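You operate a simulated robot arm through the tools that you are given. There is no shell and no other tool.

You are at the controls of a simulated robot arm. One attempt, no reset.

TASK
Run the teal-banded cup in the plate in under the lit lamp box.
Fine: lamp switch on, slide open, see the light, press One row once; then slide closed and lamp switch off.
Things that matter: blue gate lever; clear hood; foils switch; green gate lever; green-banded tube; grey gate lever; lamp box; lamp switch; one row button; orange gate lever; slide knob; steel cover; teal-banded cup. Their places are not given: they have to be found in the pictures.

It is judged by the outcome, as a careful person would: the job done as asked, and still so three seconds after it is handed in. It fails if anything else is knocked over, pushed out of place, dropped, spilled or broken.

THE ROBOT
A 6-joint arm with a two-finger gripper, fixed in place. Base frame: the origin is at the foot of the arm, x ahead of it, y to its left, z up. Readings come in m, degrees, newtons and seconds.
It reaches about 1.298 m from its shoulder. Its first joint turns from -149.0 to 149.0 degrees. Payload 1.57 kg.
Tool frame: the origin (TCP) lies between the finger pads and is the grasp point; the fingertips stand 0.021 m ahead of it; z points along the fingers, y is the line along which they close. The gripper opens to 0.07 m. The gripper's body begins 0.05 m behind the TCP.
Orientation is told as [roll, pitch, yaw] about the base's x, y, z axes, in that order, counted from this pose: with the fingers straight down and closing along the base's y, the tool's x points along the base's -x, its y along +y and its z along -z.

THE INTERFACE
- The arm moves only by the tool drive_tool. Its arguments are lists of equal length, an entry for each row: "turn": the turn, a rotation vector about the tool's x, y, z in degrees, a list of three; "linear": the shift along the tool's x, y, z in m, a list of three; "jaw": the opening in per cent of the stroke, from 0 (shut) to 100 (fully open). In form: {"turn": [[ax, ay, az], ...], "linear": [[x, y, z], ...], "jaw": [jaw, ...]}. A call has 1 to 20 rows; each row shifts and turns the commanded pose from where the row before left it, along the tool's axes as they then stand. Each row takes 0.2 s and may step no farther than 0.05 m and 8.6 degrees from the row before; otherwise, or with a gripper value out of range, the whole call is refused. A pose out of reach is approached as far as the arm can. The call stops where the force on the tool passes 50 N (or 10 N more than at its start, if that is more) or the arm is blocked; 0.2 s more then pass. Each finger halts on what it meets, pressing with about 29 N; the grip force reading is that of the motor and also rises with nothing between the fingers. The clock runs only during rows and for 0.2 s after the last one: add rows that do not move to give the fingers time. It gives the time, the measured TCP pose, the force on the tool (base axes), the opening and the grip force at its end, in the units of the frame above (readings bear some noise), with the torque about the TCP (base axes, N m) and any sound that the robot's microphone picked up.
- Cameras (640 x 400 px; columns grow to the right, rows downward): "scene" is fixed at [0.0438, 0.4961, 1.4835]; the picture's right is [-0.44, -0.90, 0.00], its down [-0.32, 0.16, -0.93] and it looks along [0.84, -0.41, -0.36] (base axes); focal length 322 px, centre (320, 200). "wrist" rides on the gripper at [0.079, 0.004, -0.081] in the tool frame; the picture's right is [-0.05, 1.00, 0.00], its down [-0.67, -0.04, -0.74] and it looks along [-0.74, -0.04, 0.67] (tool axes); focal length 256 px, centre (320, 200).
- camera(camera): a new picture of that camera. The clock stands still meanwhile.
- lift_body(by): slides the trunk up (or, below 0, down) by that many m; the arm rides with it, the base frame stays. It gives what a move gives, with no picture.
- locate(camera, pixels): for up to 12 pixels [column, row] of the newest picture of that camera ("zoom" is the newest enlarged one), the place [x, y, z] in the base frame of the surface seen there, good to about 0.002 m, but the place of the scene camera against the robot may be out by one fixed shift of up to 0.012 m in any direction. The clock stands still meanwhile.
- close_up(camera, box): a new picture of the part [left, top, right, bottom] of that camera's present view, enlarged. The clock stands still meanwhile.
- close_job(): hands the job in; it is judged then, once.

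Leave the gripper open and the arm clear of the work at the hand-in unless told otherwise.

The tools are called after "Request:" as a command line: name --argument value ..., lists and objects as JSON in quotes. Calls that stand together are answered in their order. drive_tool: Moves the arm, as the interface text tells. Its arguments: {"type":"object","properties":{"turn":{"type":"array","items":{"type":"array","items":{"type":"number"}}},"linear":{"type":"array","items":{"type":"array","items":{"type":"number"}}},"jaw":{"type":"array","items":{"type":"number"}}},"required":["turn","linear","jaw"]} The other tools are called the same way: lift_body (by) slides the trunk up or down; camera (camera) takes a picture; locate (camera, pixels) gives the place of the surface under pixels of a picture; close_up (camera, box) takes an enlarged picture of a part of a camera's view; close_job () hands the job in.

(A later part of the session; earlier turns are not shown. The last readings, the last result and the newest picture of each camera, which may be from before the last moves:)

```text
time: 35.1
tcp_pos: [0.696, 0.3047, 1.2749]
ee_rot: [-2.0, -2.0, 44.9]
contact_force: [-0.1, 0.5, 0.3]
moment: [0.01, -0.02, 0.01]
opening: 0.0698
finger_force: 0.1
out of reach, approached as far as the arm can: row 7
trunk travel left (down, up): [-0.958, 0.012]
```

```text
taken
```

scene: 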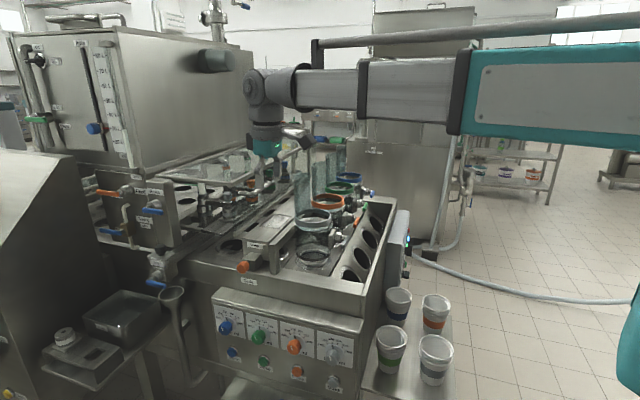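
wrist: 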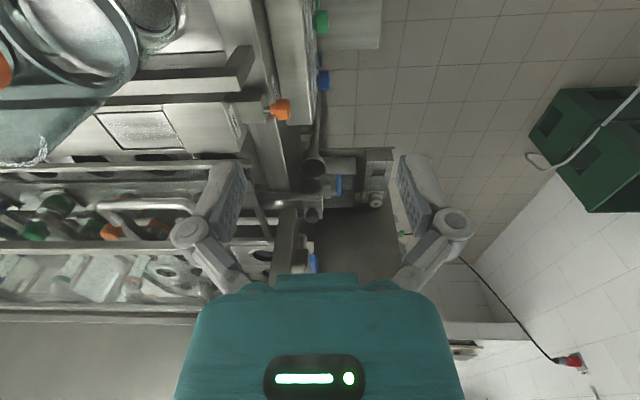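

The orange slide knob is at (280,108) in the wrist picture. I zoom and locate it.

Request:
close_up --camera "wrist" --box '[200, 60, 330, 160]'

Request:
locate --camera "wrist" --pixels '[[280, 108], [290, 108], [271, 108], [280, 100], [280, 117], [288, 103], [260, 108], [235, 110], [225, 105], [140, 130], [240, 80], [220, 190]]'

```text
4.00 times, centred on (265, 110) of wrist
```

zoom: 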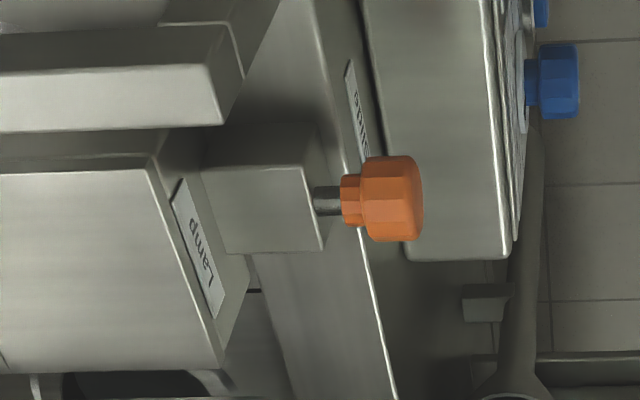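

```text
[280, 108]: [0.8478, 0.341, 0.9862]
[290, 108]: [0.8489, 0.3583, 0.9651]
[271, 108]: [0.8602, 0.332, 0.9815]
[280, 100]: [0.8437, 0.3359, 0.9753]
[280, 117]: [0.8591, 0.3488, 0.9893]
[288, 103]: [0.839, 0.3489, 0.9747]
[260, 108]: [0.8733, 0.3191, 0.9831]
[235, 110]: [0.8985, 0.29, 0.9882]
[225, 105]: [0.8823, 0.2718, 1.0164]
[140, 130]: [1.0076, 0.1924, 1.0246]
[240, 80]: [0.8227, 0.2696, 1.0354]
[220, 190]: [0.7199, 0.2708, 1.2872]
```

I refine the knob's head: zoom pixels on its front face and top/side edges.

Request:
locate --camera "zoom" --pixels '[[412, 200], [412, 165], [412, 232], [385, 160], [385, 200], [385, 236], [365, 175], [365, 230], [350, 200], [328, 200], [310, 200], [255, 200]]'

```text
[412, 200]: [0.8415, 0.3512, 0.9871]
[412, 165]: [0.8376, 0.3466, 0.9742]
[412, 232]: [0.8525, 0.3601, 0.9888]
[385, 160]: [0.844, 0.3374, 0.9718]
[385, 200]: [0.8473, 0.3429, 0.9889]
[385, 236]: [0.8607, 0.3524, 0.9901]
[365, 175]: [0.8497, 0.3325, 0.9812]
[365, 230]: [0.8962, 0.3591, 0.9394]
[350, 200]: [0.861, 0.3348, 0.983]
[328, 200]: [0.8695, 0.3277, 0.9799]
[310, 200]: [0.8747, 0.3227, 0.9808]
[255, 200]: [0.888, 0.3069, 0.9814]
```

Knob head: s≈0.346–0.366, axis d≈0.851, z≈0.974, about 33 mm across. I level the tool, yaw it +90° about its own axis so the fingers close across the knob, and move above it, staying at z≈1.275.

Request:
drive_tool --turn '[[-2.0, 2.0, 0], [0, 0, 8.18], [0, 0, 8.18], [0, 0, 8.18], [0, 0, 8.18], [0, 0, 8.18], [0, 0, 8.18], [0, 0, 8.18], [0, 0, 8.18], [0, 0, 8.18], [0, 0, 8.18], [0, 0, 8.18], [0, 0, 0]]' --linear '[[0, 0, 0], [0, 0, 0], [0, 0, 0], [0, 0, 0], [0, 0, 0], [0, 0, 0], [0, 0, 0], [0, 0, 0], [0, 0, 0], [0, 0, 0], [0, 0, 0], [0, 0, 0], [0, 0, 0]]' --jaw '[100, 100, 100, 100, 100, 100, 100, 100, 100, 100, 100, 100, 100]'

Request:
camera --camera "wrist"

Request:
camera --camera "scene"

```text
time: 37.9
tcp_pos: [0.6984, 0.3015, 1.2771]
ee_rot: [0.1, 0.1, -45.1]
contact_force: [0.0, 0.2, 0.3]
moment: [-0.01, 0.03, 0.02]
opening: 0.0698
finger_force: 0.0
trunk travel left (down, up): [-0.958, 0.012]
```

```text
taken
```

wrist: 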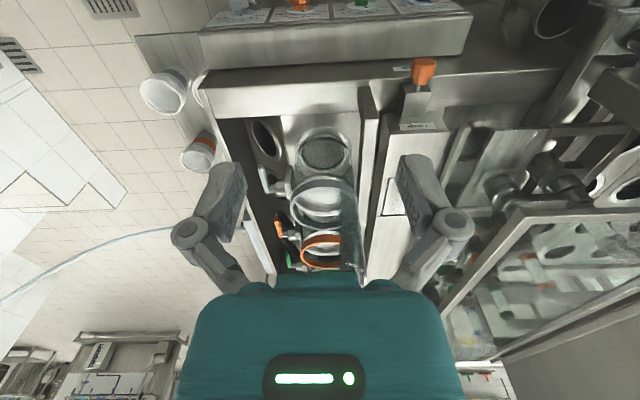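

```text
taken
```

scene: 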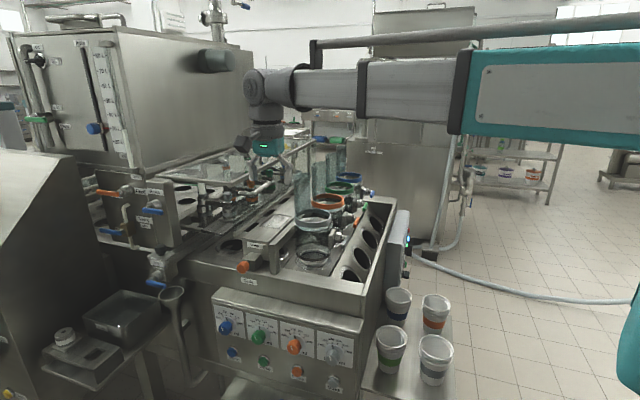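

I see the knob at (424,72), the cup in the front hole at (325,150), hood corner near (525,205). I measure them and zoom on the cup.

Request:
locate --camera "wrist" --pixels '[[424, 72], [424, 65], [424, 82], [415, 72], [434, 72], [524, 206], [600, 210], [470, 275], [325, 150], [405, 190], [372, 92], [470, 130]]'

Request:
close_up --camera "wrist" --box '[240, 100, 440, 230]'

Request:
close_up --camera "wrist" --box '[380, 40, 470, 140]'

```text
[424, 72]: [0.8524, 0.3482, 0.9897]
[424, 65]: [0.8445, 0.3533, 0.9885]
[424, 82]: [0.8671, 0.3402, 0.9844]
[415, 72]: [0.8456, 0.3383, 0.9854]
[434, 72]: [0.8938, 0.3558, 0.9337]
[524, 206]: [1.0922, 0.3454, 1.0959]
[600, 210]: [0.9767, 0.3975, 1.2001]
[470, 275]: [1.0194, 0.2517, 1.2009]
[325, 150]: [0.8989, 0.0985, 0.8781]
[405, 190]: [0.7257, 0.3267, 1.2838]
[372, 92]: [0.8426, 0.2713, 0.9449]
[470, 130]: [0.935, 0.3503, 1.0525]
```

```text
3.08 times, centred on (340, 165) of wrist
```

zoom: 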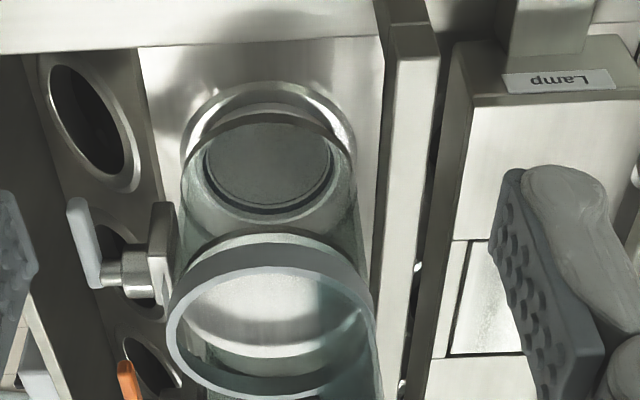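

```text
4.00 times, centred on (425, 90) of wrist
```

zoom: 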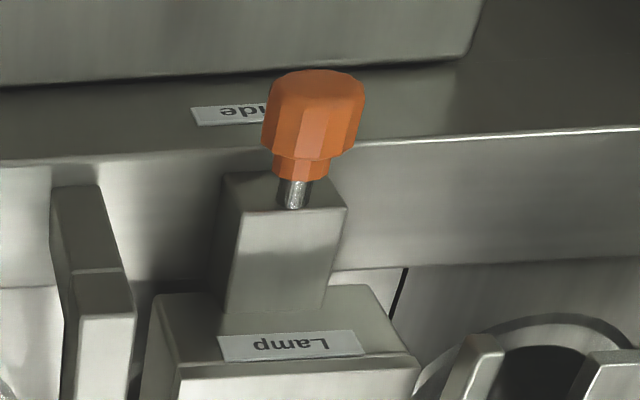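

Let me measure the hood's near corner precisely, since the wrist will descend beside it.

Request:
locate --camera "wrist" --pixels '[[530, 207], [519, 212], [545, 211], [510, 225], [560, 212], [500, 238], [530, 216], [490, 160], [560, 170], [620, 215]]'

Request:
close_up --camera "wrist" --box '[440, 100, 640, 260]'

```text
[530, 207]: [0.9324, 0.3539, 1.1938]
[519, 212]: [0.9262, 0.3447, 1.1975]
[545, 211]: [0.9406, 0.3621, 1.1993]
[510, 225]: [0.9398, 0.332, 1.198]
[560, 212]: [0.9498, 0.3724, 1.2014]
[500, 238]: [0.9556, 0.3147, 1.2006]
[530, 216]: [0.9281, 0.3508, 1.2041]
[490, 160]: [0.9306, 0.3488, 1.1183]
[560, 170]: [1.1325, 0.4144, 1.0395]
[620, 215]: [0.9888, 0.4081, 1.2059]
```

```text
2.50 times, centred on (540, 180) of wrist
```

zoom: 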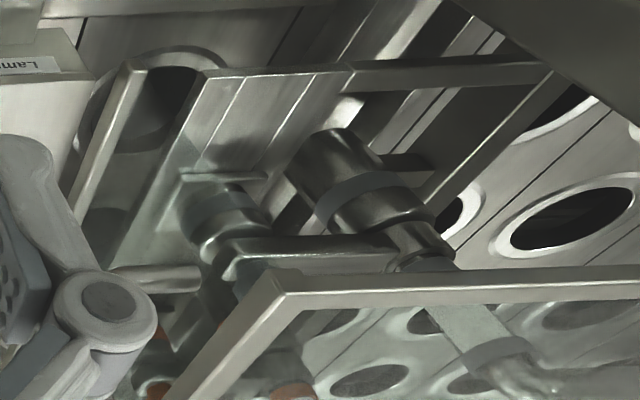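

The hood corner is at s≈0.411, d≈0.899, z≈1.2; about 7 cm from the vertical approach axis. For more clearance I tilt the tool 30° so the wrist stays in front of the machine, then read the pose.

Request:
drive_tool --turn '[[0, -7.5, 0], [0, -7.5, 0], [0, -7.5, 0], [0, -7.5, 0], [0, 0, 0]]' --linear '[[0, 0, 0], [0, 0, 0], [0, 0, 0], [0, 0, 0], [0, 0, 0]]' --jaw '[100, 100, 100, 100, 100]'

```text
time: 39.1
tcp_pos: [0.6981, 0.2997, 1.3008]
ee_rot: [0.0, -30.0, -45.1]
contact_force: [0.7, -0.7, 0.4]
moment: [-0.01, 0.02, 0.0]
opening: 0.0698
finger_force: 0.1
out of reach, approached as far as the arm can: row 2, 3, 4
trunk travel left (down, up): [-0.958, 0.012]
```

Tilt done (pitch -30°). Now move horizontally over the knob: s +0.073, d +0.145.

Request:
drive_tool --turn '[[0, 0, 0], [0, 0, 0], [0, 0, 0], [0, 0, 0], [0, 0, 0]]' --linear '[[-0.0159, 0.0363, 0.0092], [-0.0159, 0.0363, 0.0092], [-0.0159, 0.0363, 0.0092], [-0.0159, 0.0363, 0.0092], [0, 0, 0]]' --jaw '[100, 100, 100, 100, 100]'

Request:
camera --camera "scene"

Request:
camera --camera "wrist"

```text
time: 40.3
tcp_pos: [0.8548, 0.3526, 1.3001]
ee_rot: [0.3, -29.9, -45.1]
contact_force: [-0.2, 0.5, -0.1]
moment: [-0.01, -0.02, -0.01]
opening: 0.0702
finger_force: 0.0
trunk travel left (down, up): [-0.958, 0.012]
```

```text
taken
```

scene: 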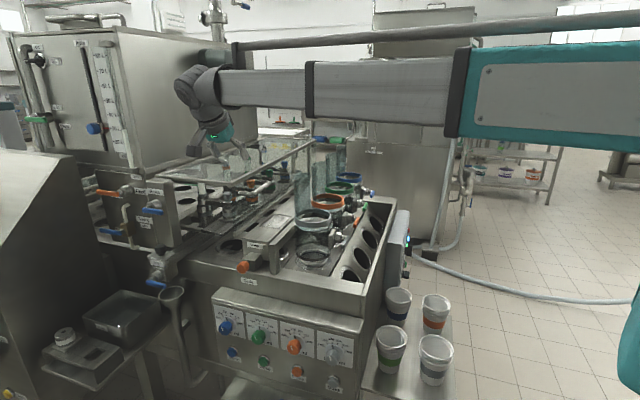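

```text
taken
```

wrist: 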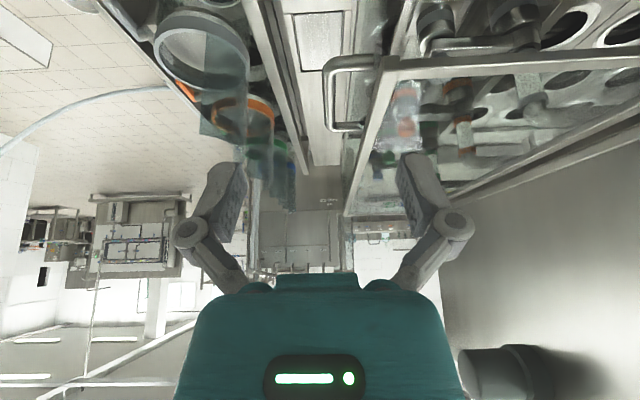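

The hood's chrome handle shows at (350,95). I check its place before descending.

Request:
locate --camera "wrist" --pixels '[[345, 128], [329, 100], [350, 62], [385, 60], [372, 130], [350, 205], [415, 170], [320, 150]]'

```text
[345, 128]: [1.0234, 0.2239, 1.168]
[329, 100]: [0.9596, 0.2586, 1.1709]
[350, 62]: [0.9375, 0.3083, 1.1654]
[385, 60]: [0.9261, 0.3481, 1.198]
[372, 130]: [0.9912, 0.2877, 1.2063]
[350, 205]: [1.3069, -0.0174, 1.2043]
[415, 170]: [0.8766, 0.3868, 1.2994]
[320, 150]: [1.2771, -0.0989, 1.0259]
```

Handle begins at s≈0.445, clear of the tool (s≈0.26–0.36). I lower the trunk 0.26 m first and look.

Request:
lift_body --by -0.25

Request:
camera --camera "wrist"

Request:
camera --camera "scene"

```text
time: 42.9
tcp_pos: [0.8539, 0.3514, 1.0502]
ee_rot: [0.0, -29.9, -45.2]
contact_force: [-0.4, -0.1, 0.2]
moment: [0.03, -0.02, 0.0]
opening: 0.0701
finger_force: 0.1
trunk travel left (down, up): [-0.708, 0.262]
```

```text
taken
```

wrist: 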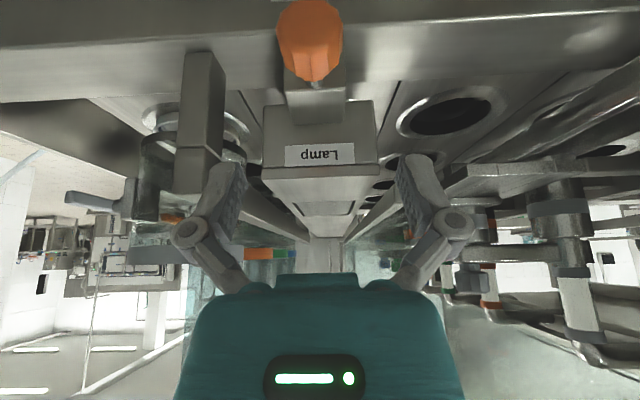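

```text
taken
```

scene: 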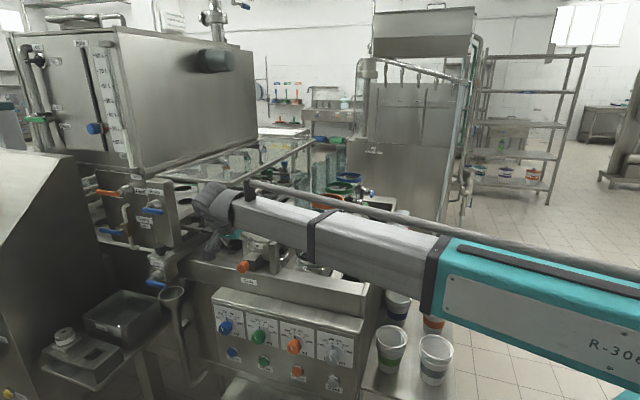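

The knob is at (310,40) right ahead between the fingers. I re-measure it at close range.

Request:
locate --camera "wrist" --pixels '[[310, 40], [281, 40], [338, 40], [310, 10], [310, 65], [315, 82], [290, 40], [330, 40]]'

```text
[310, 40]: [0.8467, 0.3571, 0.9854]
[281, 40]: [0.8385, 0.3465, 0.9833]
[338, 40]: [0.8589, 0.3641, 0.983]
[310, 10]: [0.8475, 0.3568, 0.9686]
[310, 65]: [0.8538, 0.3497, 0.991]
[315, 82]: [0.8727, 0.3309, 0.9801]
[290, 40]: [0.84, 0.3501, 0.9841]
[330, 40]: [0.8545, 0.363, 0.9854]
```

Knob centre d≈0.851, s≈0.356, z≈0.974; TCP is at s≈0.355, d≈0.852. I lower 0.076 m.

Request:
lift_body --by -0.076

Request:
camera --camera "wrist"

```text
time: 44.0
tcp_pos: [0.8538, 0.351, 0.9747]
ee_rot: [0.1, -30.0, -45.1]
contact_force: [0.2, -0.6, 0.6]
moment: [0.02, 0.02, 0.0]
opening: 0.07
finger_force: 0.1
trunk travel left (down, up): [-0.632, 0.338]
```

```text
taken
```

wrist: 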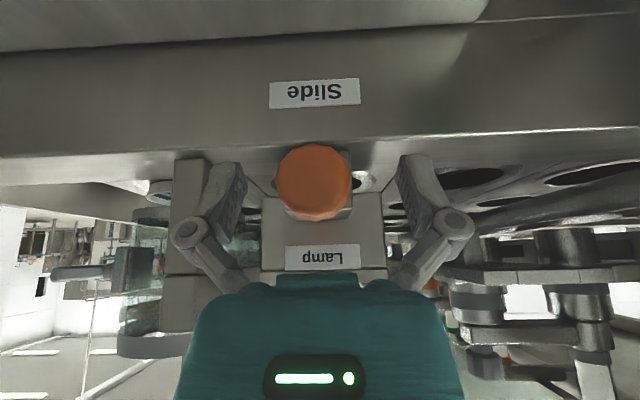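

The knob lies between the fingers. I close on it.

Request:
drive_tool --turn '[[0, 0, 0], [0, 0, 0], [0, 0, 0], [0, 0, 0], [0, 0, 0]]' --linear '[[0, 0, 0], [0, 0, 0], [0, 0, 0], [0, 0, 0], [0, 0, 0]]' --jaw '[70, 40, 30, 30, 30]'

Request:
camera --camera "wrist"

```text
time: 45.2
tcp_pos: [0.8525, 0.3496, 0.9757]
ee_rot: [0.1, -29.9, -45.2]
contact_force: [-20.6, -14.2, -10.9]
moment: [-0.1, -0.12, -0.2]
opening: 0.0308
finger_force: 32.2
trunk travel left (down, up): [-0.632, 0.338]
```

```text
taken
```

wrist: 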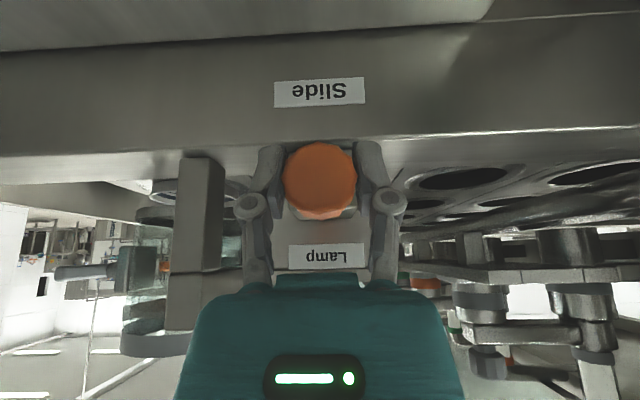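

Gripped (opening 0.031 m). There's a ~25 N side load along −d, so I ease 2 mm that way, then pull the slide out 2 cm along −a.

Request:
drive_tool --turn '[[0, 0, 0], [0, 0, 0], [0, 0, 0], [0, 0, 0], [0, 0, 0]]' --linear '[[0, -0.002, 0], [0.00433, 0, -0.0025], [0.00433, 0, -0.0025], [0.00433, 0, -0.0025], [0.00433, 0, -0.0025]]' --jaw '[30, 30, 30, 30, 30]'

Request:
camera --camera "wrist"

```text
time: 46.4
tcp_pos: [0.8388, 0.3651, 0.9755]
ee_rot: [0.2, -30.1, -45.2]
contact_force: [-4.3, -5.4, 1.0]
moment: [-0.01, 0.01, -0.11]
opening: 0.0304
finger_force: 31.5
trunk travel left (down, up): [-0.632, 0.338]
```

```text
taken
```

wrist: 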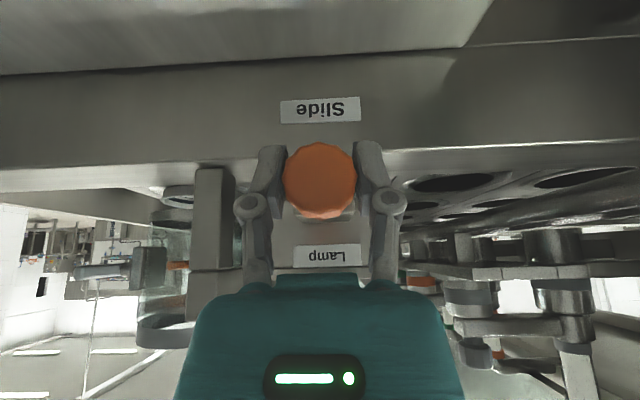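

The knob slides out easily (moved ~2 cm). I keep pulling in 1 cm steps.

Request:
drive_tool --turn '[[0, 0, 0], [0, 0, 0], [0, 0, 0], [0, 0, 0], [0, 0, 0], [0, 0, 0]]' --linear '[[0.00866, 0, -0.005], [0.00866, 0, -0.005], [0.00866, 0, -0.005], [0.00866, 0, -0.005], [0.00866, 0, -0.005], [0.00866, 0, -0.005]]' --jaw '[30, 30, 30, 30, 30, 30]'

Request:
camera --camera "scene"

Request:
camera --camera "wrist"

```text
time: 47.8
tcp_pos: [0.7936, 0.4113, 0.9757]
ee_rot: [0.2, -29.7, -45.0]
contact_force: [-5.1, -1.2, 0.6]
moment: [-0.03, 0.02, -0.07]
opening: 0.0235
finger_force: 1.3
trunk travel left (down, up): [-0.632, 0.338]
```

```text
taken
```

scene: 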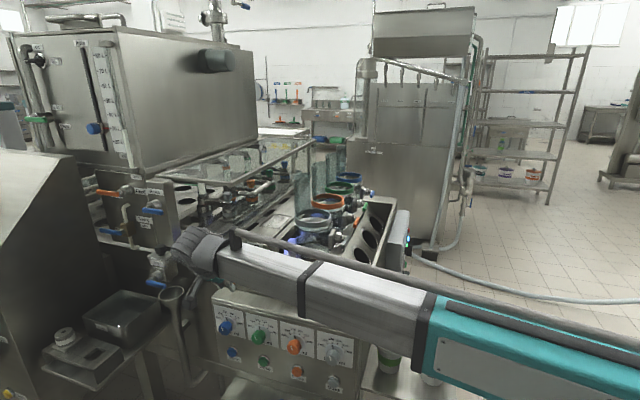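

```text
taken
```

wrist: 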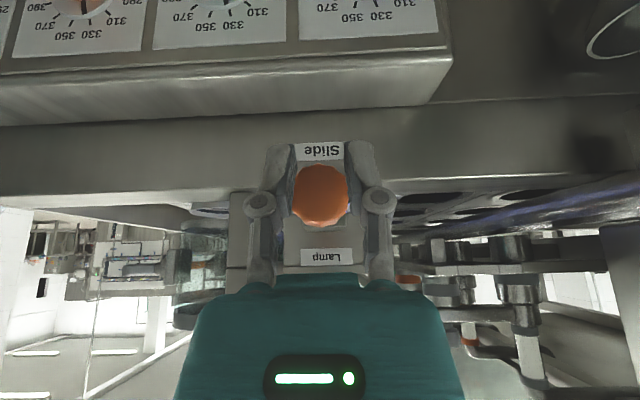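

The knob reached its stop, fingers slipped off its front; a violet glow shows under the lamp box (scene (292,243)). I measure the knob's present place and zoom on the glow.

Request:
locate --camera "wrist" --pixels '[[320, 195], [320, 172], [320, 218], [300, 195], [345, 195], [320, 240], [320, 258]]'

Request:
close_up --camera "scene" --box '[230, 190, 400, 280]'

Request:
close_up --camera "wrist" --box '[240, 120, 400, 290]'

```text
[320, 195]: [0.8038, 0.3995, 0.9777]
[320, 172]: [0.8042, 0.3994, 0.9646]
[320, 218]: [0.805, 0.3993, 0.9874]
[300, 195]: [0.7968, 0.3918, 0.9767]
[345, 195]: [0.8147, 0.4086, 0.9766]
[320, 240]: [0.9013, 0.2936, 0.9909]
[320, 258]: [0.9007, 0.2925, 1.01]
```

```text
3.76 times, centred on (315, 235) of scene
```

zoom: 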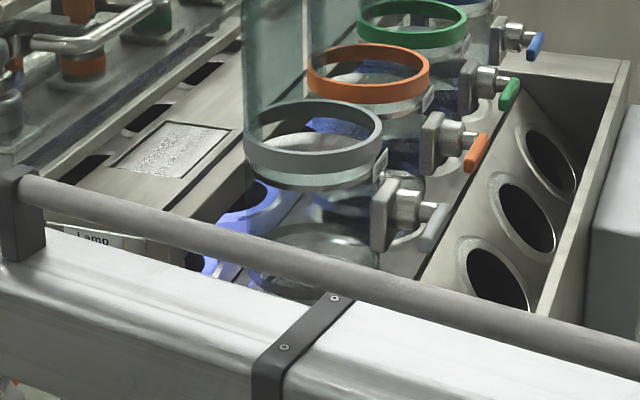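

```text
2.35 times, centred on (320, 205) of wrist
```

zoom: 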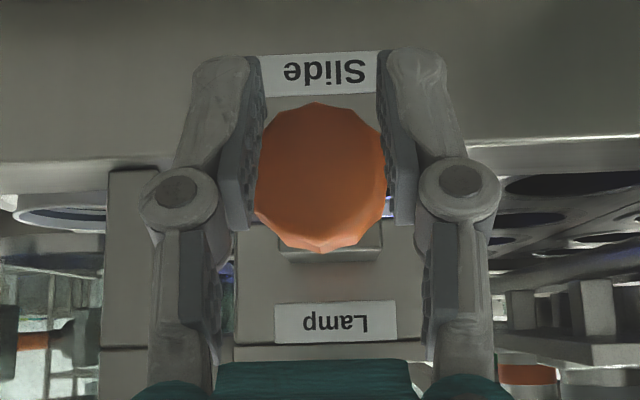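

The slide moved out 6 cm to its stop and the lamp glows violet. I open the jaw, back off 5 cm in front, then raise the trunk.

Request:
drive_tool --turn '[[0, 0, 0], [0, 0, 0], [0, 0, 0], [0, 0, 0], [0, 0, 0], [0, 0, 0]]' --linear '[[0, 0, 0], [0, 0, 0], [0, 0, 0], [0.02, 0, -0.0115], [0.02, 0, -0.0115], [0.02, 0, -0.0115]]' --jaw '[60, 80, 100, 100, 100, 100]'

Request:
camera --camera "wrist"

```text
time: 49.2
tcp_pos: [0.748, 0.4557, 0.9745]
ee_rot: [0.1, -29.9, -45.1]
contact_force: [-0.3, -0.4, -0.6]
moment: [0.0, -0.02, 0.01]
opening: 0.07
finger_force: 0.0
trunk travel left (down, up): [-0.632, 0.338]
```

```text
taken
```

wrist: 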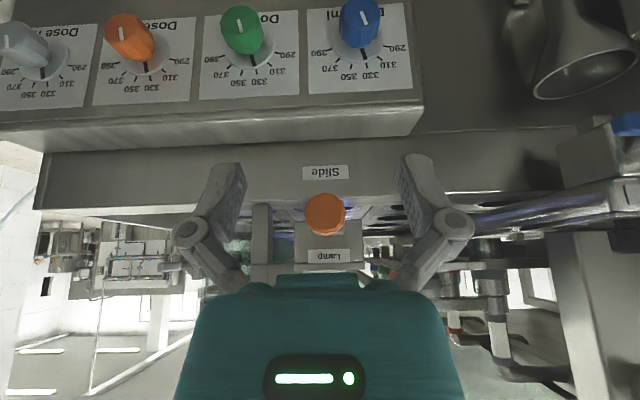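

Clear of the knob. I raise the trunk 0.3 m.

Request:
lift_body --by 0.3

Request:
camera --camera "scene"

```text
time: 52.2
tcp_pos: [0.7485, 0.4544, 1.2754]
ee_rot: [0.1, -29.9, -45.2]
contact_force: [0.9, -0.1, 0.4]
moment: [-0.01, -0.03, 0.0]
opening: 0.0702
finger_force: 0.0
trunk travel left (down, up): [-0.932, 0.038]
```

```text
taken
```

scene: 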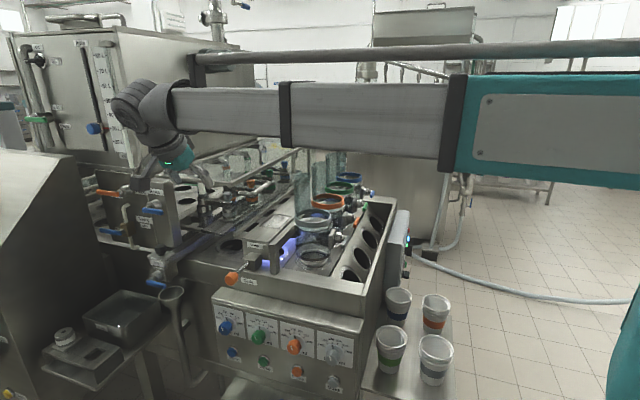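

The violet light is visible under the lamp box ((280,250)), slide knob pulled out. I lift another 0.03 m, straighten the tool to vertical and yaw it back.

Request:
lift_body --by 0.03

Request:
drive_tool --turn '[[0, 7.5, 0], [0, 7.5, 0], [0, 7.5, 0], [0, 7.5, 0], [0, 0, -8.18], [0, 0, -8.18], [0, 0, -8.18], [0, 0, -8.18], [0, 0, -8.18], [0, 0, -8.18], [0, 0, -8.18], [0, 0, -8.18], [0, 0, -8.18], [0, 0, -8.18], [0, 0, -8.18], [0, 0, 0]]' --linear '[[0, 0, 0], [0, 0, 0], [0, 0, 0], [0, 0, 0], [0, 0, 0], [0, 0, 0], [0, 0, 0], [0, 0, 0], [0, 0, 0], [0, 0, 0], [0, 0, 0], [0, 0, 0], [0, 0, 0], [0, 0, 0], [0, 0, 0], [0, 0, 0]]' --jaw '[100, 100, 100, 100, 100, 100, 100, 100, 100, 100, 100, 100, 100, 100, 100, 100]'

Request:
camera --camera "scene"

```text
time: 53.0
tcp_pos: [0.7481, 0.4547, 1.3046]
ee_rot: [0.1, -29.9, -45.1]
contact_force: [1.2, -0.7, -0.6]
moment: [0.0, 0.0, 0.06]
opening: 0.0698
finger_force: 0.1
trunk travel left (down, up): [-0.962, 0.008]
```

```text
time: 56.4
tcp_pos: [0.7473, 0.4549, 1.2799]
ee_rot: [0.2, -0.1, 45.0]
contact_force: [0.1, 0.0, 0.1]
moment: [0.01, 0.01, -0.05]
opening: 0.0699
finger_force: 0.0
out of reach, approached as far as the arm can: row 1, 2, 3
trunk travel left (down, up): [-0.962, 0.008]
```

```text
taken
```

scene: 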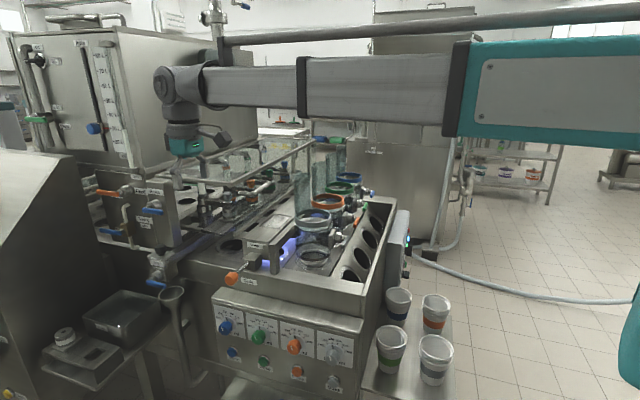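

Tool vertical at z≈1.28, yaw 45°. I travel back toward the panel in two legs.

Request:
drive_tool --turn '[[0, 0, 0], [0, 0, 0], [0, 0, 0], [0, 0, 0], [0, 0, 0], [0, 0, 0], [0, 0, 0], [0, 0, 0], [0, 0, 0], [0, 0, 0], [0, 0, 0], [0, 0, 0]]' --linear '[[0.0302, -0.0293, 0], [0.0302, -0.0293, 0], [0.0302, -0.0293, 0], [0.0302, -0.0293, 0], [0.0302, -0.0293, 0], [0.0302, -0.0293, 0], [0.0302, -0.0293, 0], [0.0302, -0.0293, 0], [0.0302, -0.0293, 0], [0.0302, -0.0293, 0], [0.0302, -0.0293, 0], [0.0302, -0.0293, 0]]' --jaw '[100, 100, 100, 100, 100, 100, 100, 100, 100, 100, 100, 100]'

Request:
drive_tool --turn '[[0, 0, 0], [0, 0, 0], [0, 0, 0], [0, 0, 0], [0, 0, 0], [0, 0, 0], [0, 0, 0], [0, 0, 0], [0, 0, 0], [0, 0, 0], [0, 0, 0], [0, 0, 0], [0, 0, 0], [0, 0, 0]]' --linear '[[0.02215, -0.0352, 0], [0.02215, -0.0352, 0], [0.02215, -0.0352, 0], [0.02215, -0.0352, 0], [0.02215, -0.0352, 0], [0.02215, -0.0352, 0], [0.02215, -0.0352, 0], [0.02215, -0.0352, 0], [0.02215, -0.0352, 0], [0.02215, -0.0352, 0], [0.02215, -0.0352, 0], [0.02215, -0.0352, 0], [0.02215, -0.0352, 0], [0, 0, 0]]' --jaw '[100, 100, 100, 100, 100, 50, 0, 0, 0, 0, 0, 0, 0, 0]'

Request:
camera --camera "scene"

Request:
camera --camera "wrist"

```text
time: 59.0
tcp_pos: [0.7411, -0.0507, 1.2814]
ee_rot: [0.2, -0.1, 45.0]
contact_force: [-0.2, -0.1, -0.7]
moment: [0.02, 0.02, 0.0]
opening: 0.0698
finger_force: 0.1
trunk travel left (down, up): [-0.962, 0.008]
```

```text
time: 62.0
tcp_pos: [0.8567, -0.5757, 1.2801]
ee_rot: [0.0, -0.1, 44.9]
contact_force: [0.3, 0.7, 0.4]
moment: [0.0, -0.03, -0.01]
opening: 0.0
finger_force: 28.7
trunk travel left (down, up): [-0.962, 0.008]
```

```text
taken
```

scene: 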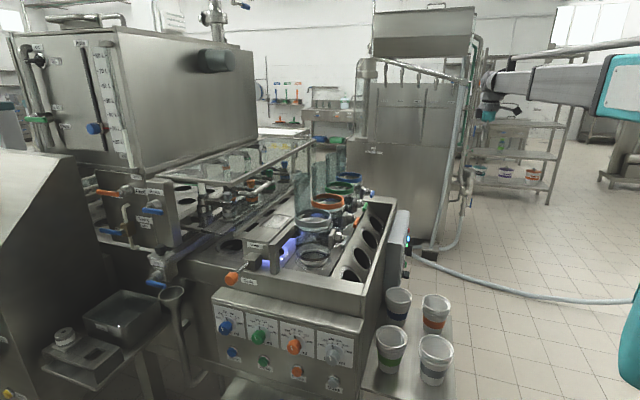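

```text
taken
```

wrist: 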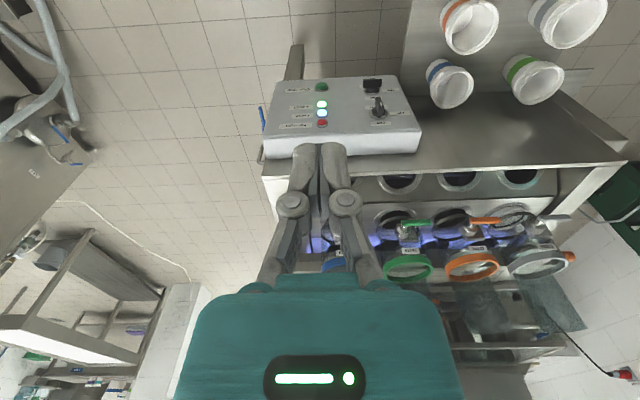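

I lower the trunk 0.4 m, then tilt the tool to horizontal.

Request:
lift_body --by -0.4

Request:
drive_tool --turn '[[0, -8.18, 0], [0, -8.18, 0], [0, -8.18, 0], [0, -8.18, 0], [0, -8.18, 0], [0, -8.18, 0], [0, -8.18, 0], [0, -8.18, 0], [0, -8.18, 0], [0, -8.18, 0], [0, -8.18, 0], [0, 0, 0]]' --linear '[[0, 0, 0], [0, 0, 0], [0, 0, 0], [0, 0, 0], [0, 0, 0], [0, 0, 0], [0, 0, 0], [0, 0, 0], [0, 0, 0], [0, 0, 0], [0, 0, 0], [0, 0, 0]]' --jaw '[0, 0, 0, 0, 0, 0, 0, 0, 0, 0, 0, 0]'

Request:
camera --camera "scene"

```text
time: 65.8
tcp_pos: [0.8569, -0.5765, 0.8795]
ee_rot: [0.1, 0.0, 44.8]
contact_force: [0.0, 0.0, -0.2]
moment: [-0.01, 0.01, 0.0]
opening: 0.0
finger_force: 28.6
trunk travel left (down, up): [-0.562, 0.408]
```

```text
time: 68.4
tcp_pos: [0.8572, -0.5765, 1.0665]
ee_rot: [135.8, -89.7, -90.7]
contact_force: [-0.4, 0.0, 0.3]
moment: [-0.01, 0.02, -0.01]
opening: 0.0001
finger_force: 29.1
out of reach, approached as far as the arm can: row 2, 3, 4, 5, 6, 7, 8, 9, 10, 11
trunk travel left (down, up): [-0.562, 0.408]
```

```text
taken
```

scene: 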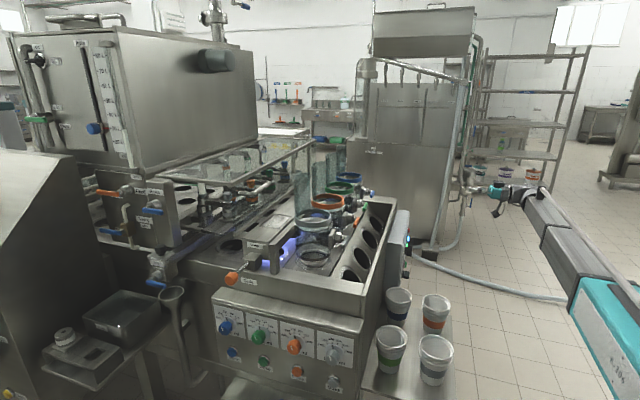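

Tool is horizontal at z≈1.067. The One row button is at s≈1.0175, z≈0.685, front d≈0.4225. I lower the trunk 0.381 m and check.

Request:
lift_body --by -0.381

Request:
camera --camera "wrist"

Request:
camera --camera "scene"

```text
time: 72.1
tcp_pos: [0.8591, -0.5751, 0.6858]
ee_rot: [107.8, -89.9, -62.8]
contact_force: [0.3, -0.6, -0.2]
moment: [0.01, 0.0, -0.02]
opening: 0.0
finger_force: 28.4
trunk travel left (down, up): [-0.181, 0.789]
```

```text
taken
```

wrist: 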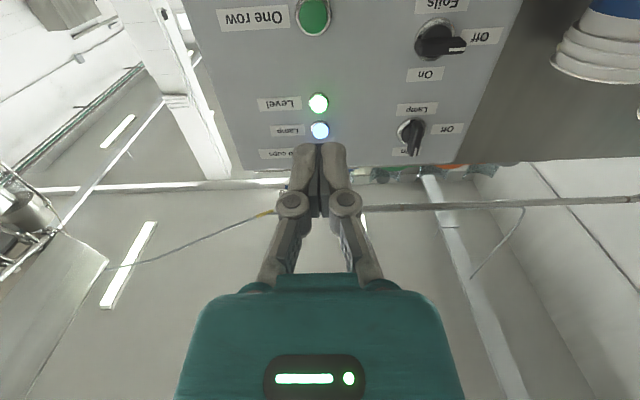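

```text
taken
```

scene: 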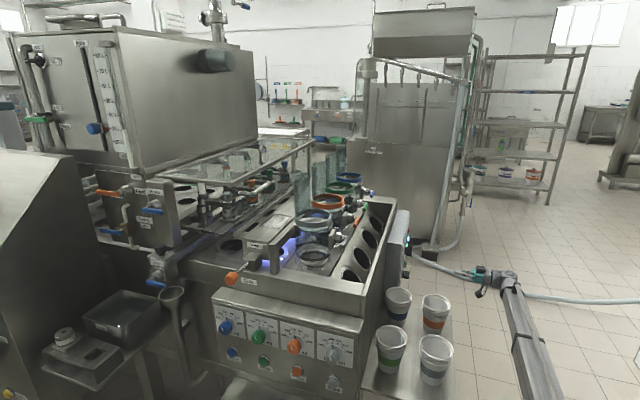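

The One row button is visible at (313,15). I locate its edges to refine.

Request:
locate --camera "wrist" --pixels '[[313, 15], [300, 15], [326, 15], [313, 28], [313, 3], [313, 34], [296, 15], [330, 15], [318, 102], [360, 60]]'

Request:
close_up --camera "wrist" --box '[260, 0, 380, 140]'

```text
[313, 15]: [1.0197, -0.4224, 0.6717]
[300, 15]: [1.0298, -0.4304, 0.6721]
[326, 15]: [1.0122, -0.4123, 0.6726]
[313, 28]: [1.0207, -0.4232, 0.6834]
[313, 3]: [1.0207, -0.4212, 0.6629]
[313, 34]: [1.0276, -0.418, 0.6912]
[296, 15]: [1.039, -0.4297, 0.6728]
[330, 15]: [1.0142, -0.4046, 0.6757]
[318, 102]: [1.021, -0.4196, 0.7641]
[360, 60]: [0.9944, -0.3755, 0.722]
```

```text
2.86 times, centred on (320, 70) of wrist
```

zoom: 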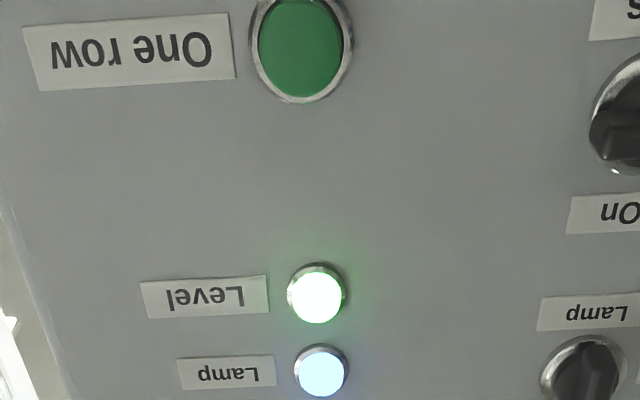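

Button centre: s≈1.0197, z≈0.672, front d≈0.4224. I lower 14 mm, shift 5.5 mm, and approach to about 1 cm from it.

Request:
lift_body --by -0.014

Request:
drive_tool --turn '[[0, 0, 0], [0, 0, 0], [0, 0, 0], [0, 0, 0], [0, 0, 0], [0, 0, 0]]' --linear '[[0, -0.0055, 0.02], [0, 0, 0.04], [0, 0, 0.04], [0, 0, 0.04], [0, 0, 0.04], [0, 0, 0.01]]' --jaw '[0, 0, 0, 0, 0, 0]'

Request:
camera --camera "wrist"

Request:
camera --camera "scene"

```text
time: 72.7
tcp_pos: [0.8588, -0.5767, 0.6709]
ee_rot: [108.1, -89.9, -63.1]
contact_force: [0.4, -1.2, -0.6]
moment: [0.02, -0.02, 0.0]
opening: 0.0
finger_force: 28.3
trunk travel left (down, up): [-0.167, 0.803]
```

```text
time: 74.1
tcp_pos: [0.9957, -0.4445, 0.6714]
ee_rot: [85.8, -89.9, -41.1]
contact_force: [-0.7, 0.9, -0.1]
moment: [0.02, 0.02, -0.04]
opening: 0.0002
finger_force: 28.6
trunk travel left (down, up): [-0.167, 0.803]
```

```text
taken
```

wrist: 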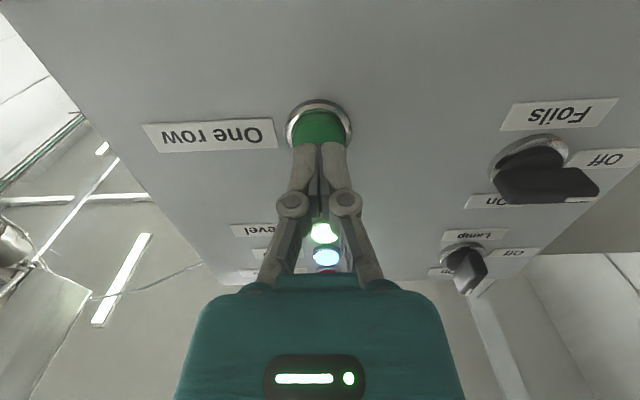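

```text
taken
```

scene: 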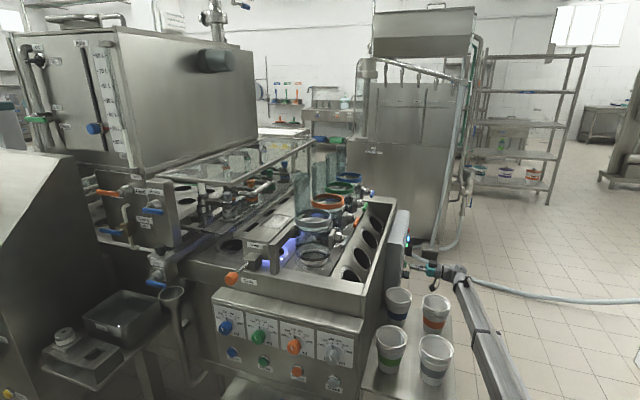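

Fingertips are ~1.2 cm in front of the button; Lamp and Level lights are on. Before pressing I look once more at the plate and lamp.

Request:
close_up --camera "scene" --box '[220, 205, 350, 290]'

```text
4.71 times, centred on (285, 248) of scene
```

zoom: 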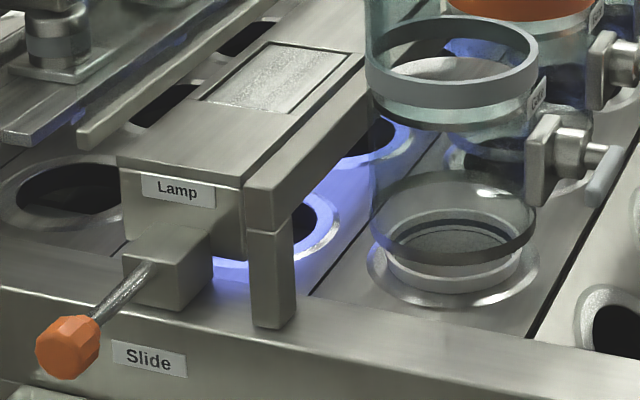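

The cup sits in the plate row next to the glowing lamp. Now I press the One row button slowly, in small steps.

Request:
drive_tool --turn '[[0, 0, 0], [0, 0, 0], [0, 0, 0], [0, 0, 0]]' --linear '[[0, 0, 0.008], [0, 0, 0.004], [0, 0, 0.002], [0, 0, 0.002]]' --jaw '[0, 0, 0, 0]'

```text
time: 75.1
tcp_pos: [1.0085, -0.4338, 0.6704]
ee_rot: [101.1, -89.9, -56.2]
contact_force: [-2.8, -1.0, -0.5]
moment: [0.01, 0.02, 0.03]
opening: 0.0059
finger_force: 28.5
trunk travel left (down, up): [-0.167, 0.803]
```

Light contact (~3 N), tip is about 5 mm into the cap's range, no sound yet. I check the picture.

Request:
camera --camera "wrist"

Request:
close_up --camera "scene" --box '[220, 205, 350, 290]'

```text
taken
```

wrist: 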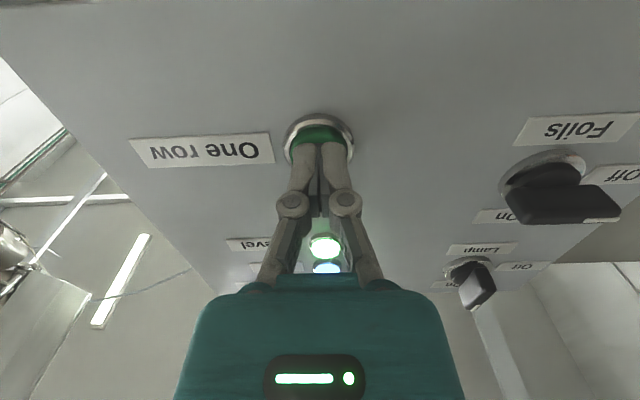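

```text
4.71 times, centred on (285, 248) of scene
```

zoom: 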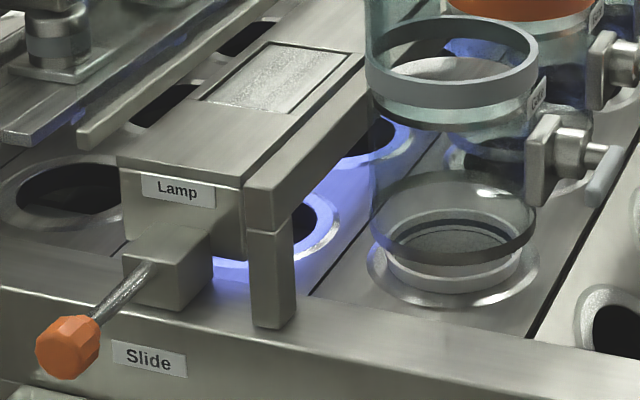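

The button is only part way in and the plate has not moved. I press on in 1.5 mm steps.

Request:
drive_tool --turn '[[0, 0, 0], [0, 0, 0]]' --linear '[[0, 0, 0.0015], [0, 0, 0.0015]]' --jaw '[0, 0]'

Request:
close_up --camera "scene" --box '[220, 205, 350, 290]'

```text
time: 75.7
tcp_pos: [1.0087, -0.4321, 0.6721]
ee_rot: [103.5, -89.9, -58.7]
contact_force: [-7.8, -1.9, -1.1]
moment: [-0.05, 0.01, 0.12]
opening: 0.006
finger_force: 28.9
trunk travel left (down, up): [-0.167, 0.803]
heard: click
```

```text
4.71 times, centred on (285, 248) of scene
```

zoom: 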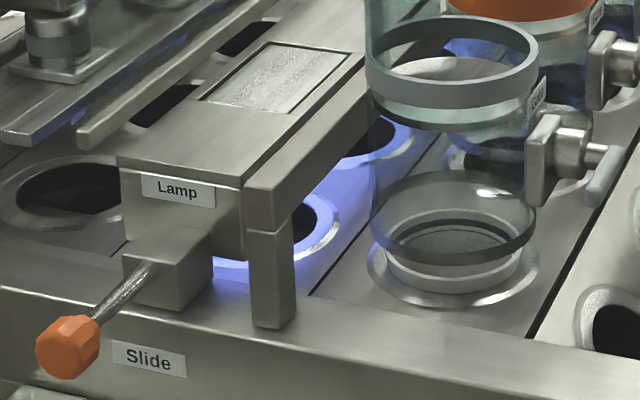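

A click was heard. I release the button by backing straight off, and watch the plate.

Request:
drive_tool --turn '[[0, 0, 0], [0, 0, 0], [0, 0, 0], [0, 0, 0], [0, 0, 0]]' --linear '[[0, 0, -0.02], [0, 0, -0.03], [0, 0, -0.04], [0, 0, -0.04], [0, 0, -0.04]]' --jaw '[0, 0, 0, 0, 0]'

Request:
close_up --camera "scene" --box '[220, 205, 350, 290]'

Request:
camera --camera "wrist"

```text
time: 76.9
tcp_pos: [0.8887, -0.5539, 0.6716]
ee_rot: [102.5, -90.0, -57.5]
contact_force: [-0.2, 1.4, -0.1]
moment: [-0.01, 0.01, 0.02]
opening: 0.0
finger_force: 28.9
trunk travel left (down, up): [-0.167, 0.803]
```

```text
4.71 times, centred on (285, 248) of scene
```

zoom: 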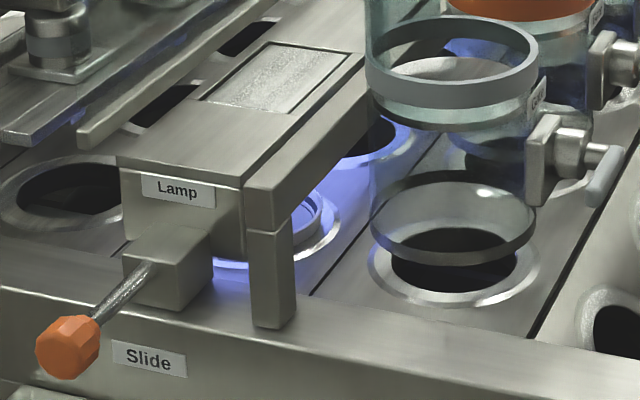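

```text
taken
```

wrist: 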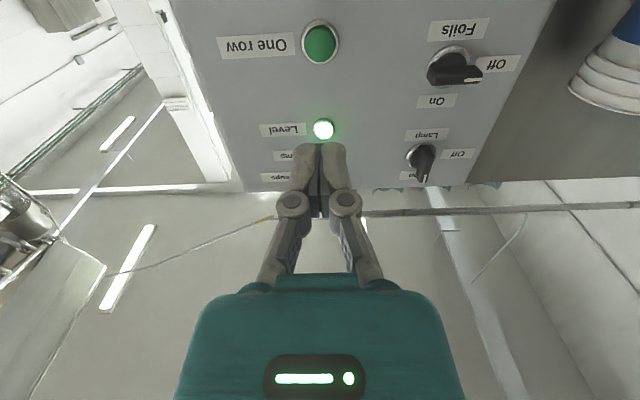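

The row advanced once: the front hole under the grey tube is now empty and the cup sits in the violet light under the lamp box. Next is closing the slide. I raise the trunk, in two steps.

Request:
lift_body --by 0.4

Request:
lift_body --by 0.395

```text
time: 80.7
tcp_pos: [0.8892, -0.5538, 1.071]
ee_rot: [109.0, -89.8, -64.0]
contact_force: [-0.4, 0.6, 0.1]
moment: [0.01, -0.01, 0.0]
opening: 0.0
finger_force: 28.7
trunk travel left (down, up): [-0.567, 0.403]
```

```text
time: 84.5
tcp_pos: [0.8897, -0.5535, 1.4662]
ee_rot: [108.8, -89.9, -64.0]
contact_force: [0.1, 0.8, 0.2]
moment: [0.0, 0.01, -0.01]
opening: 0.0001
finger_force: 28.5
trunk travel left (down, up): [-0.962, 0.008]
```

I tilt the tool back to vertical.

Request:
drive_tool --turn '[[0, 8.18, 0], [0, 8.18, 0], [0, 8.18, 0], [0, 8.18, 0], [0, 8.18, 0], [0, 8.18, 0], [0, 8.18, 0], [0, 8.18, 0], [0, 8.18, 0], [0, 8.18, 0], [0, 8.18, 0], [0, 0, 0]]' --linear '[[0, 0, 0], [0, 0, 0], [0, 0, 0], [0, 0, 0], [0, 0, 0], [0, 0, 0], [0, 0, 0], [0, 0, 0], [0, 0, 0], [0, 0, 0], [0, 0, 0], [0, 0, 0]]' --jaw '[0, 0, 0, 0, 0, 0, 0, 0, 0, 0, 0, 0]'

```text
time: 87.1
tcp_pos: [0.8888, -0.554, 1.2801]
ee_rot: [0.1, 0.0, 44.8]
contact_force: [-0.3, -1.0, -0.5]
moment: [0.06, 0.02, 0.0]
opening: 0.0001
finger_force: 28.3
out of reach, approached as far as the arm can: row 1, 2, 3, 4, 5, 6, 7, 8, 9, 10
trunk travel left (down, up): [-0.962, 0.008]
```

Vertical at z 1.28. I travel back to the slide along the same two legs.

Request:
drive_tool --turn '[[0, 0, 0], [0, 0, 0], [0, 0, 0], [0, 0, 0], [0, 0, 0], [0, 0, 0], [0, 0, 0], [0, 0, 0], [0, 0, 0], [0, 0, 0], [0, 0, 0], [0, 0, 0], [0, 0, 0]]' --linear '[[-0.0193, 0.0354, 0], [-0.0193, 0.0354, 0], [-0.0193, 0.0354, 0], [-0.0193, 0.0354, 0], [-0.0193, 0.0354, 0], [-0.0193, 0.0354, 0], [-0.0193, 0.0354, 0], [-0.0193, 0.0354, 0], [-0.0193, 0.0354, 0], [-0.0193, 0.0354, 0], [-0.0193, 0.0354, 0], [-0.0193, 0.0354, 0], [-0.0193, 0.0354, 0]]' --jaw '[0, 0, 0, 0, 0, 0, 0, 0, 0, 0, 0, 0, 0]'

Request:
drive_tool --turn '[[0, 0, 0], [0, 0, 0], [0, 0, 0], [0, 0, 0], [0, 0, 0], [0, 0, 0], [0, 0, 0], [0, 0, 0], [0, 0, 0], [0, 0, 0], [0, 0, 0], [0, 0, 0]]' --linear '[[-0.0302, 0.0293, 0], [-0.0302, 0.0293, 0], [-0.0302, 0.0293, 0], [-0.0302, 0.0293, 0], [-0.0302, 0.0293, 0], [-0.0302, 0.0293, 0], [-0.0302, 0.0293, 0], [-0.0302, 0.0293, 0], [-0.0302, 0.0293, 0], [-0.0302, 0.0293, 0], [-0.0302, 0.0293, 0], [-0.0302, 0.0293, 0]]' --jaw '[0, 0, 0, 0, 0, 0, 0, 0, 0, 0, 0, 0]'

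```text
time: 89.9
tcp_pos: [0.7428, -0.0504, 1.2801]
ee_rot: [0.1, 0.0, 44.9]
contact_force: [-0.8, -0.6, -0.4]
moment: [-0.08, 0.03, 0.02]
opening: 0.0002
finger_force: 28.5
out of reach, approached as far as the arm can: row 8
trunk travel left (down, up): [-0.962, 0.008]
```

```text
time: 92.5
tcp_pos: [0.7505, 0.4569, 1.2799]
ee_rot: [0.1, -0.1, 44.9]
contact_force: [0.3, 0.7, -0.8]
moment: [-0.08, -0.04, 0.01]
opening: 0.0
finger_force: 28.9
trunk travel left (down, up): [-0.962, 0.008]
```

Now yaw +90° about the tool axis and tilt -30° as before.

Request:
drive_tool --turn '[[0, 0, 8.18], [0, 0, 8.18], [0, 0, 8.18], [0, 0, 8.18], [0, 0, 8.18], [0, 0, 8.18], [0, 0, 8.18], [0, 0, 8.18], [0, 0, 8.18], [0, 0, 8.18], [0, 0, 8.18], [0, -7.5, 0], [0, -7.5, 0], [0, -7.5, 0], [0, -7.5, 0], [0, 0, 0]]' --linear '[[0, 0, 0], [0, 0, 0], [0, 0, 0], [0, 0, 0], [0, 0, 0], [0, 0, 0], [0, 0, 0], [0, 0, 0], [0, 0, 0], [0, 0, 0], [0, 0, 0], [0, 0, 0], [0, 0, 0], [0, 0, 0], [0, 0, 0], [0, 0, 0]]' --jaw '[0, 0, 0, 0, 0, 0, 0, 0, 0, 0, 0, 0, 0, 0, 0, 0]'

Request:
camera --camera "scene"

Request:
camera --camera "wrist"

```text
time: 95.9
tcp_pos: [0.7503, 0.4557, 1.3039]
ee_rot: [0.1, -29.9, -45.1]
contact_force: [-0.4, -0.2, -0.5]
moment: [-0.02, 0.03, -0.01]
opening: 0.0
finger_force: 28.6
out of reach, approached as far as the arm can: row 13, 14, 15
trunk travel left (down, up): [-0.962, 0.008]
```

```text
taken
```

scene: 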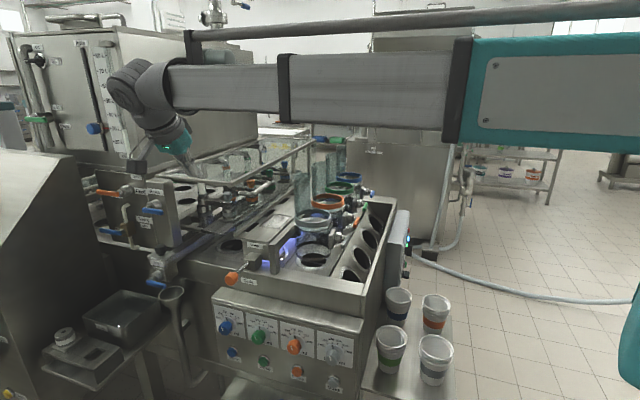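

```text
taken
```

wrist: 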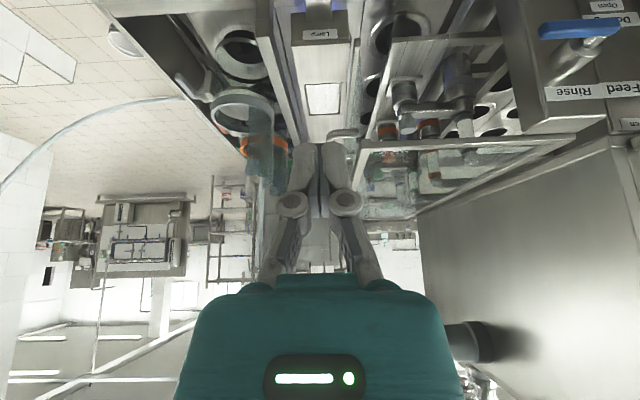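

At s≈0.208, d≈0.853, in front of the knob. I lower the trunk 0.316 m so the fingertips face the knob.

Request:
lift_body --by -0.316

Request:
camera --camera "wrist"

```text
time: 99.0
tcp_pos: [0.7501, 0.4544, 0.9879]
ee_rot: [0.2, -29.8, -45.0]
contact_force: [-0.6, 0.0, 0.1]
moment: [0.02, 0.02, -0.02]
opening: 0.0
finger_force: 28.5
trunk travel left (down, up): [-0.646, 0.324]
```

```text
taken
```

wrist: 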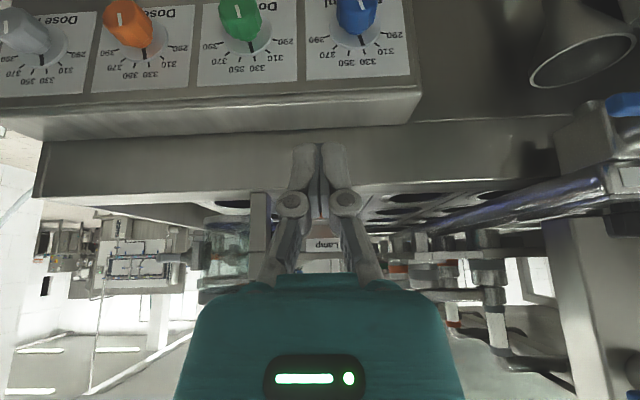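

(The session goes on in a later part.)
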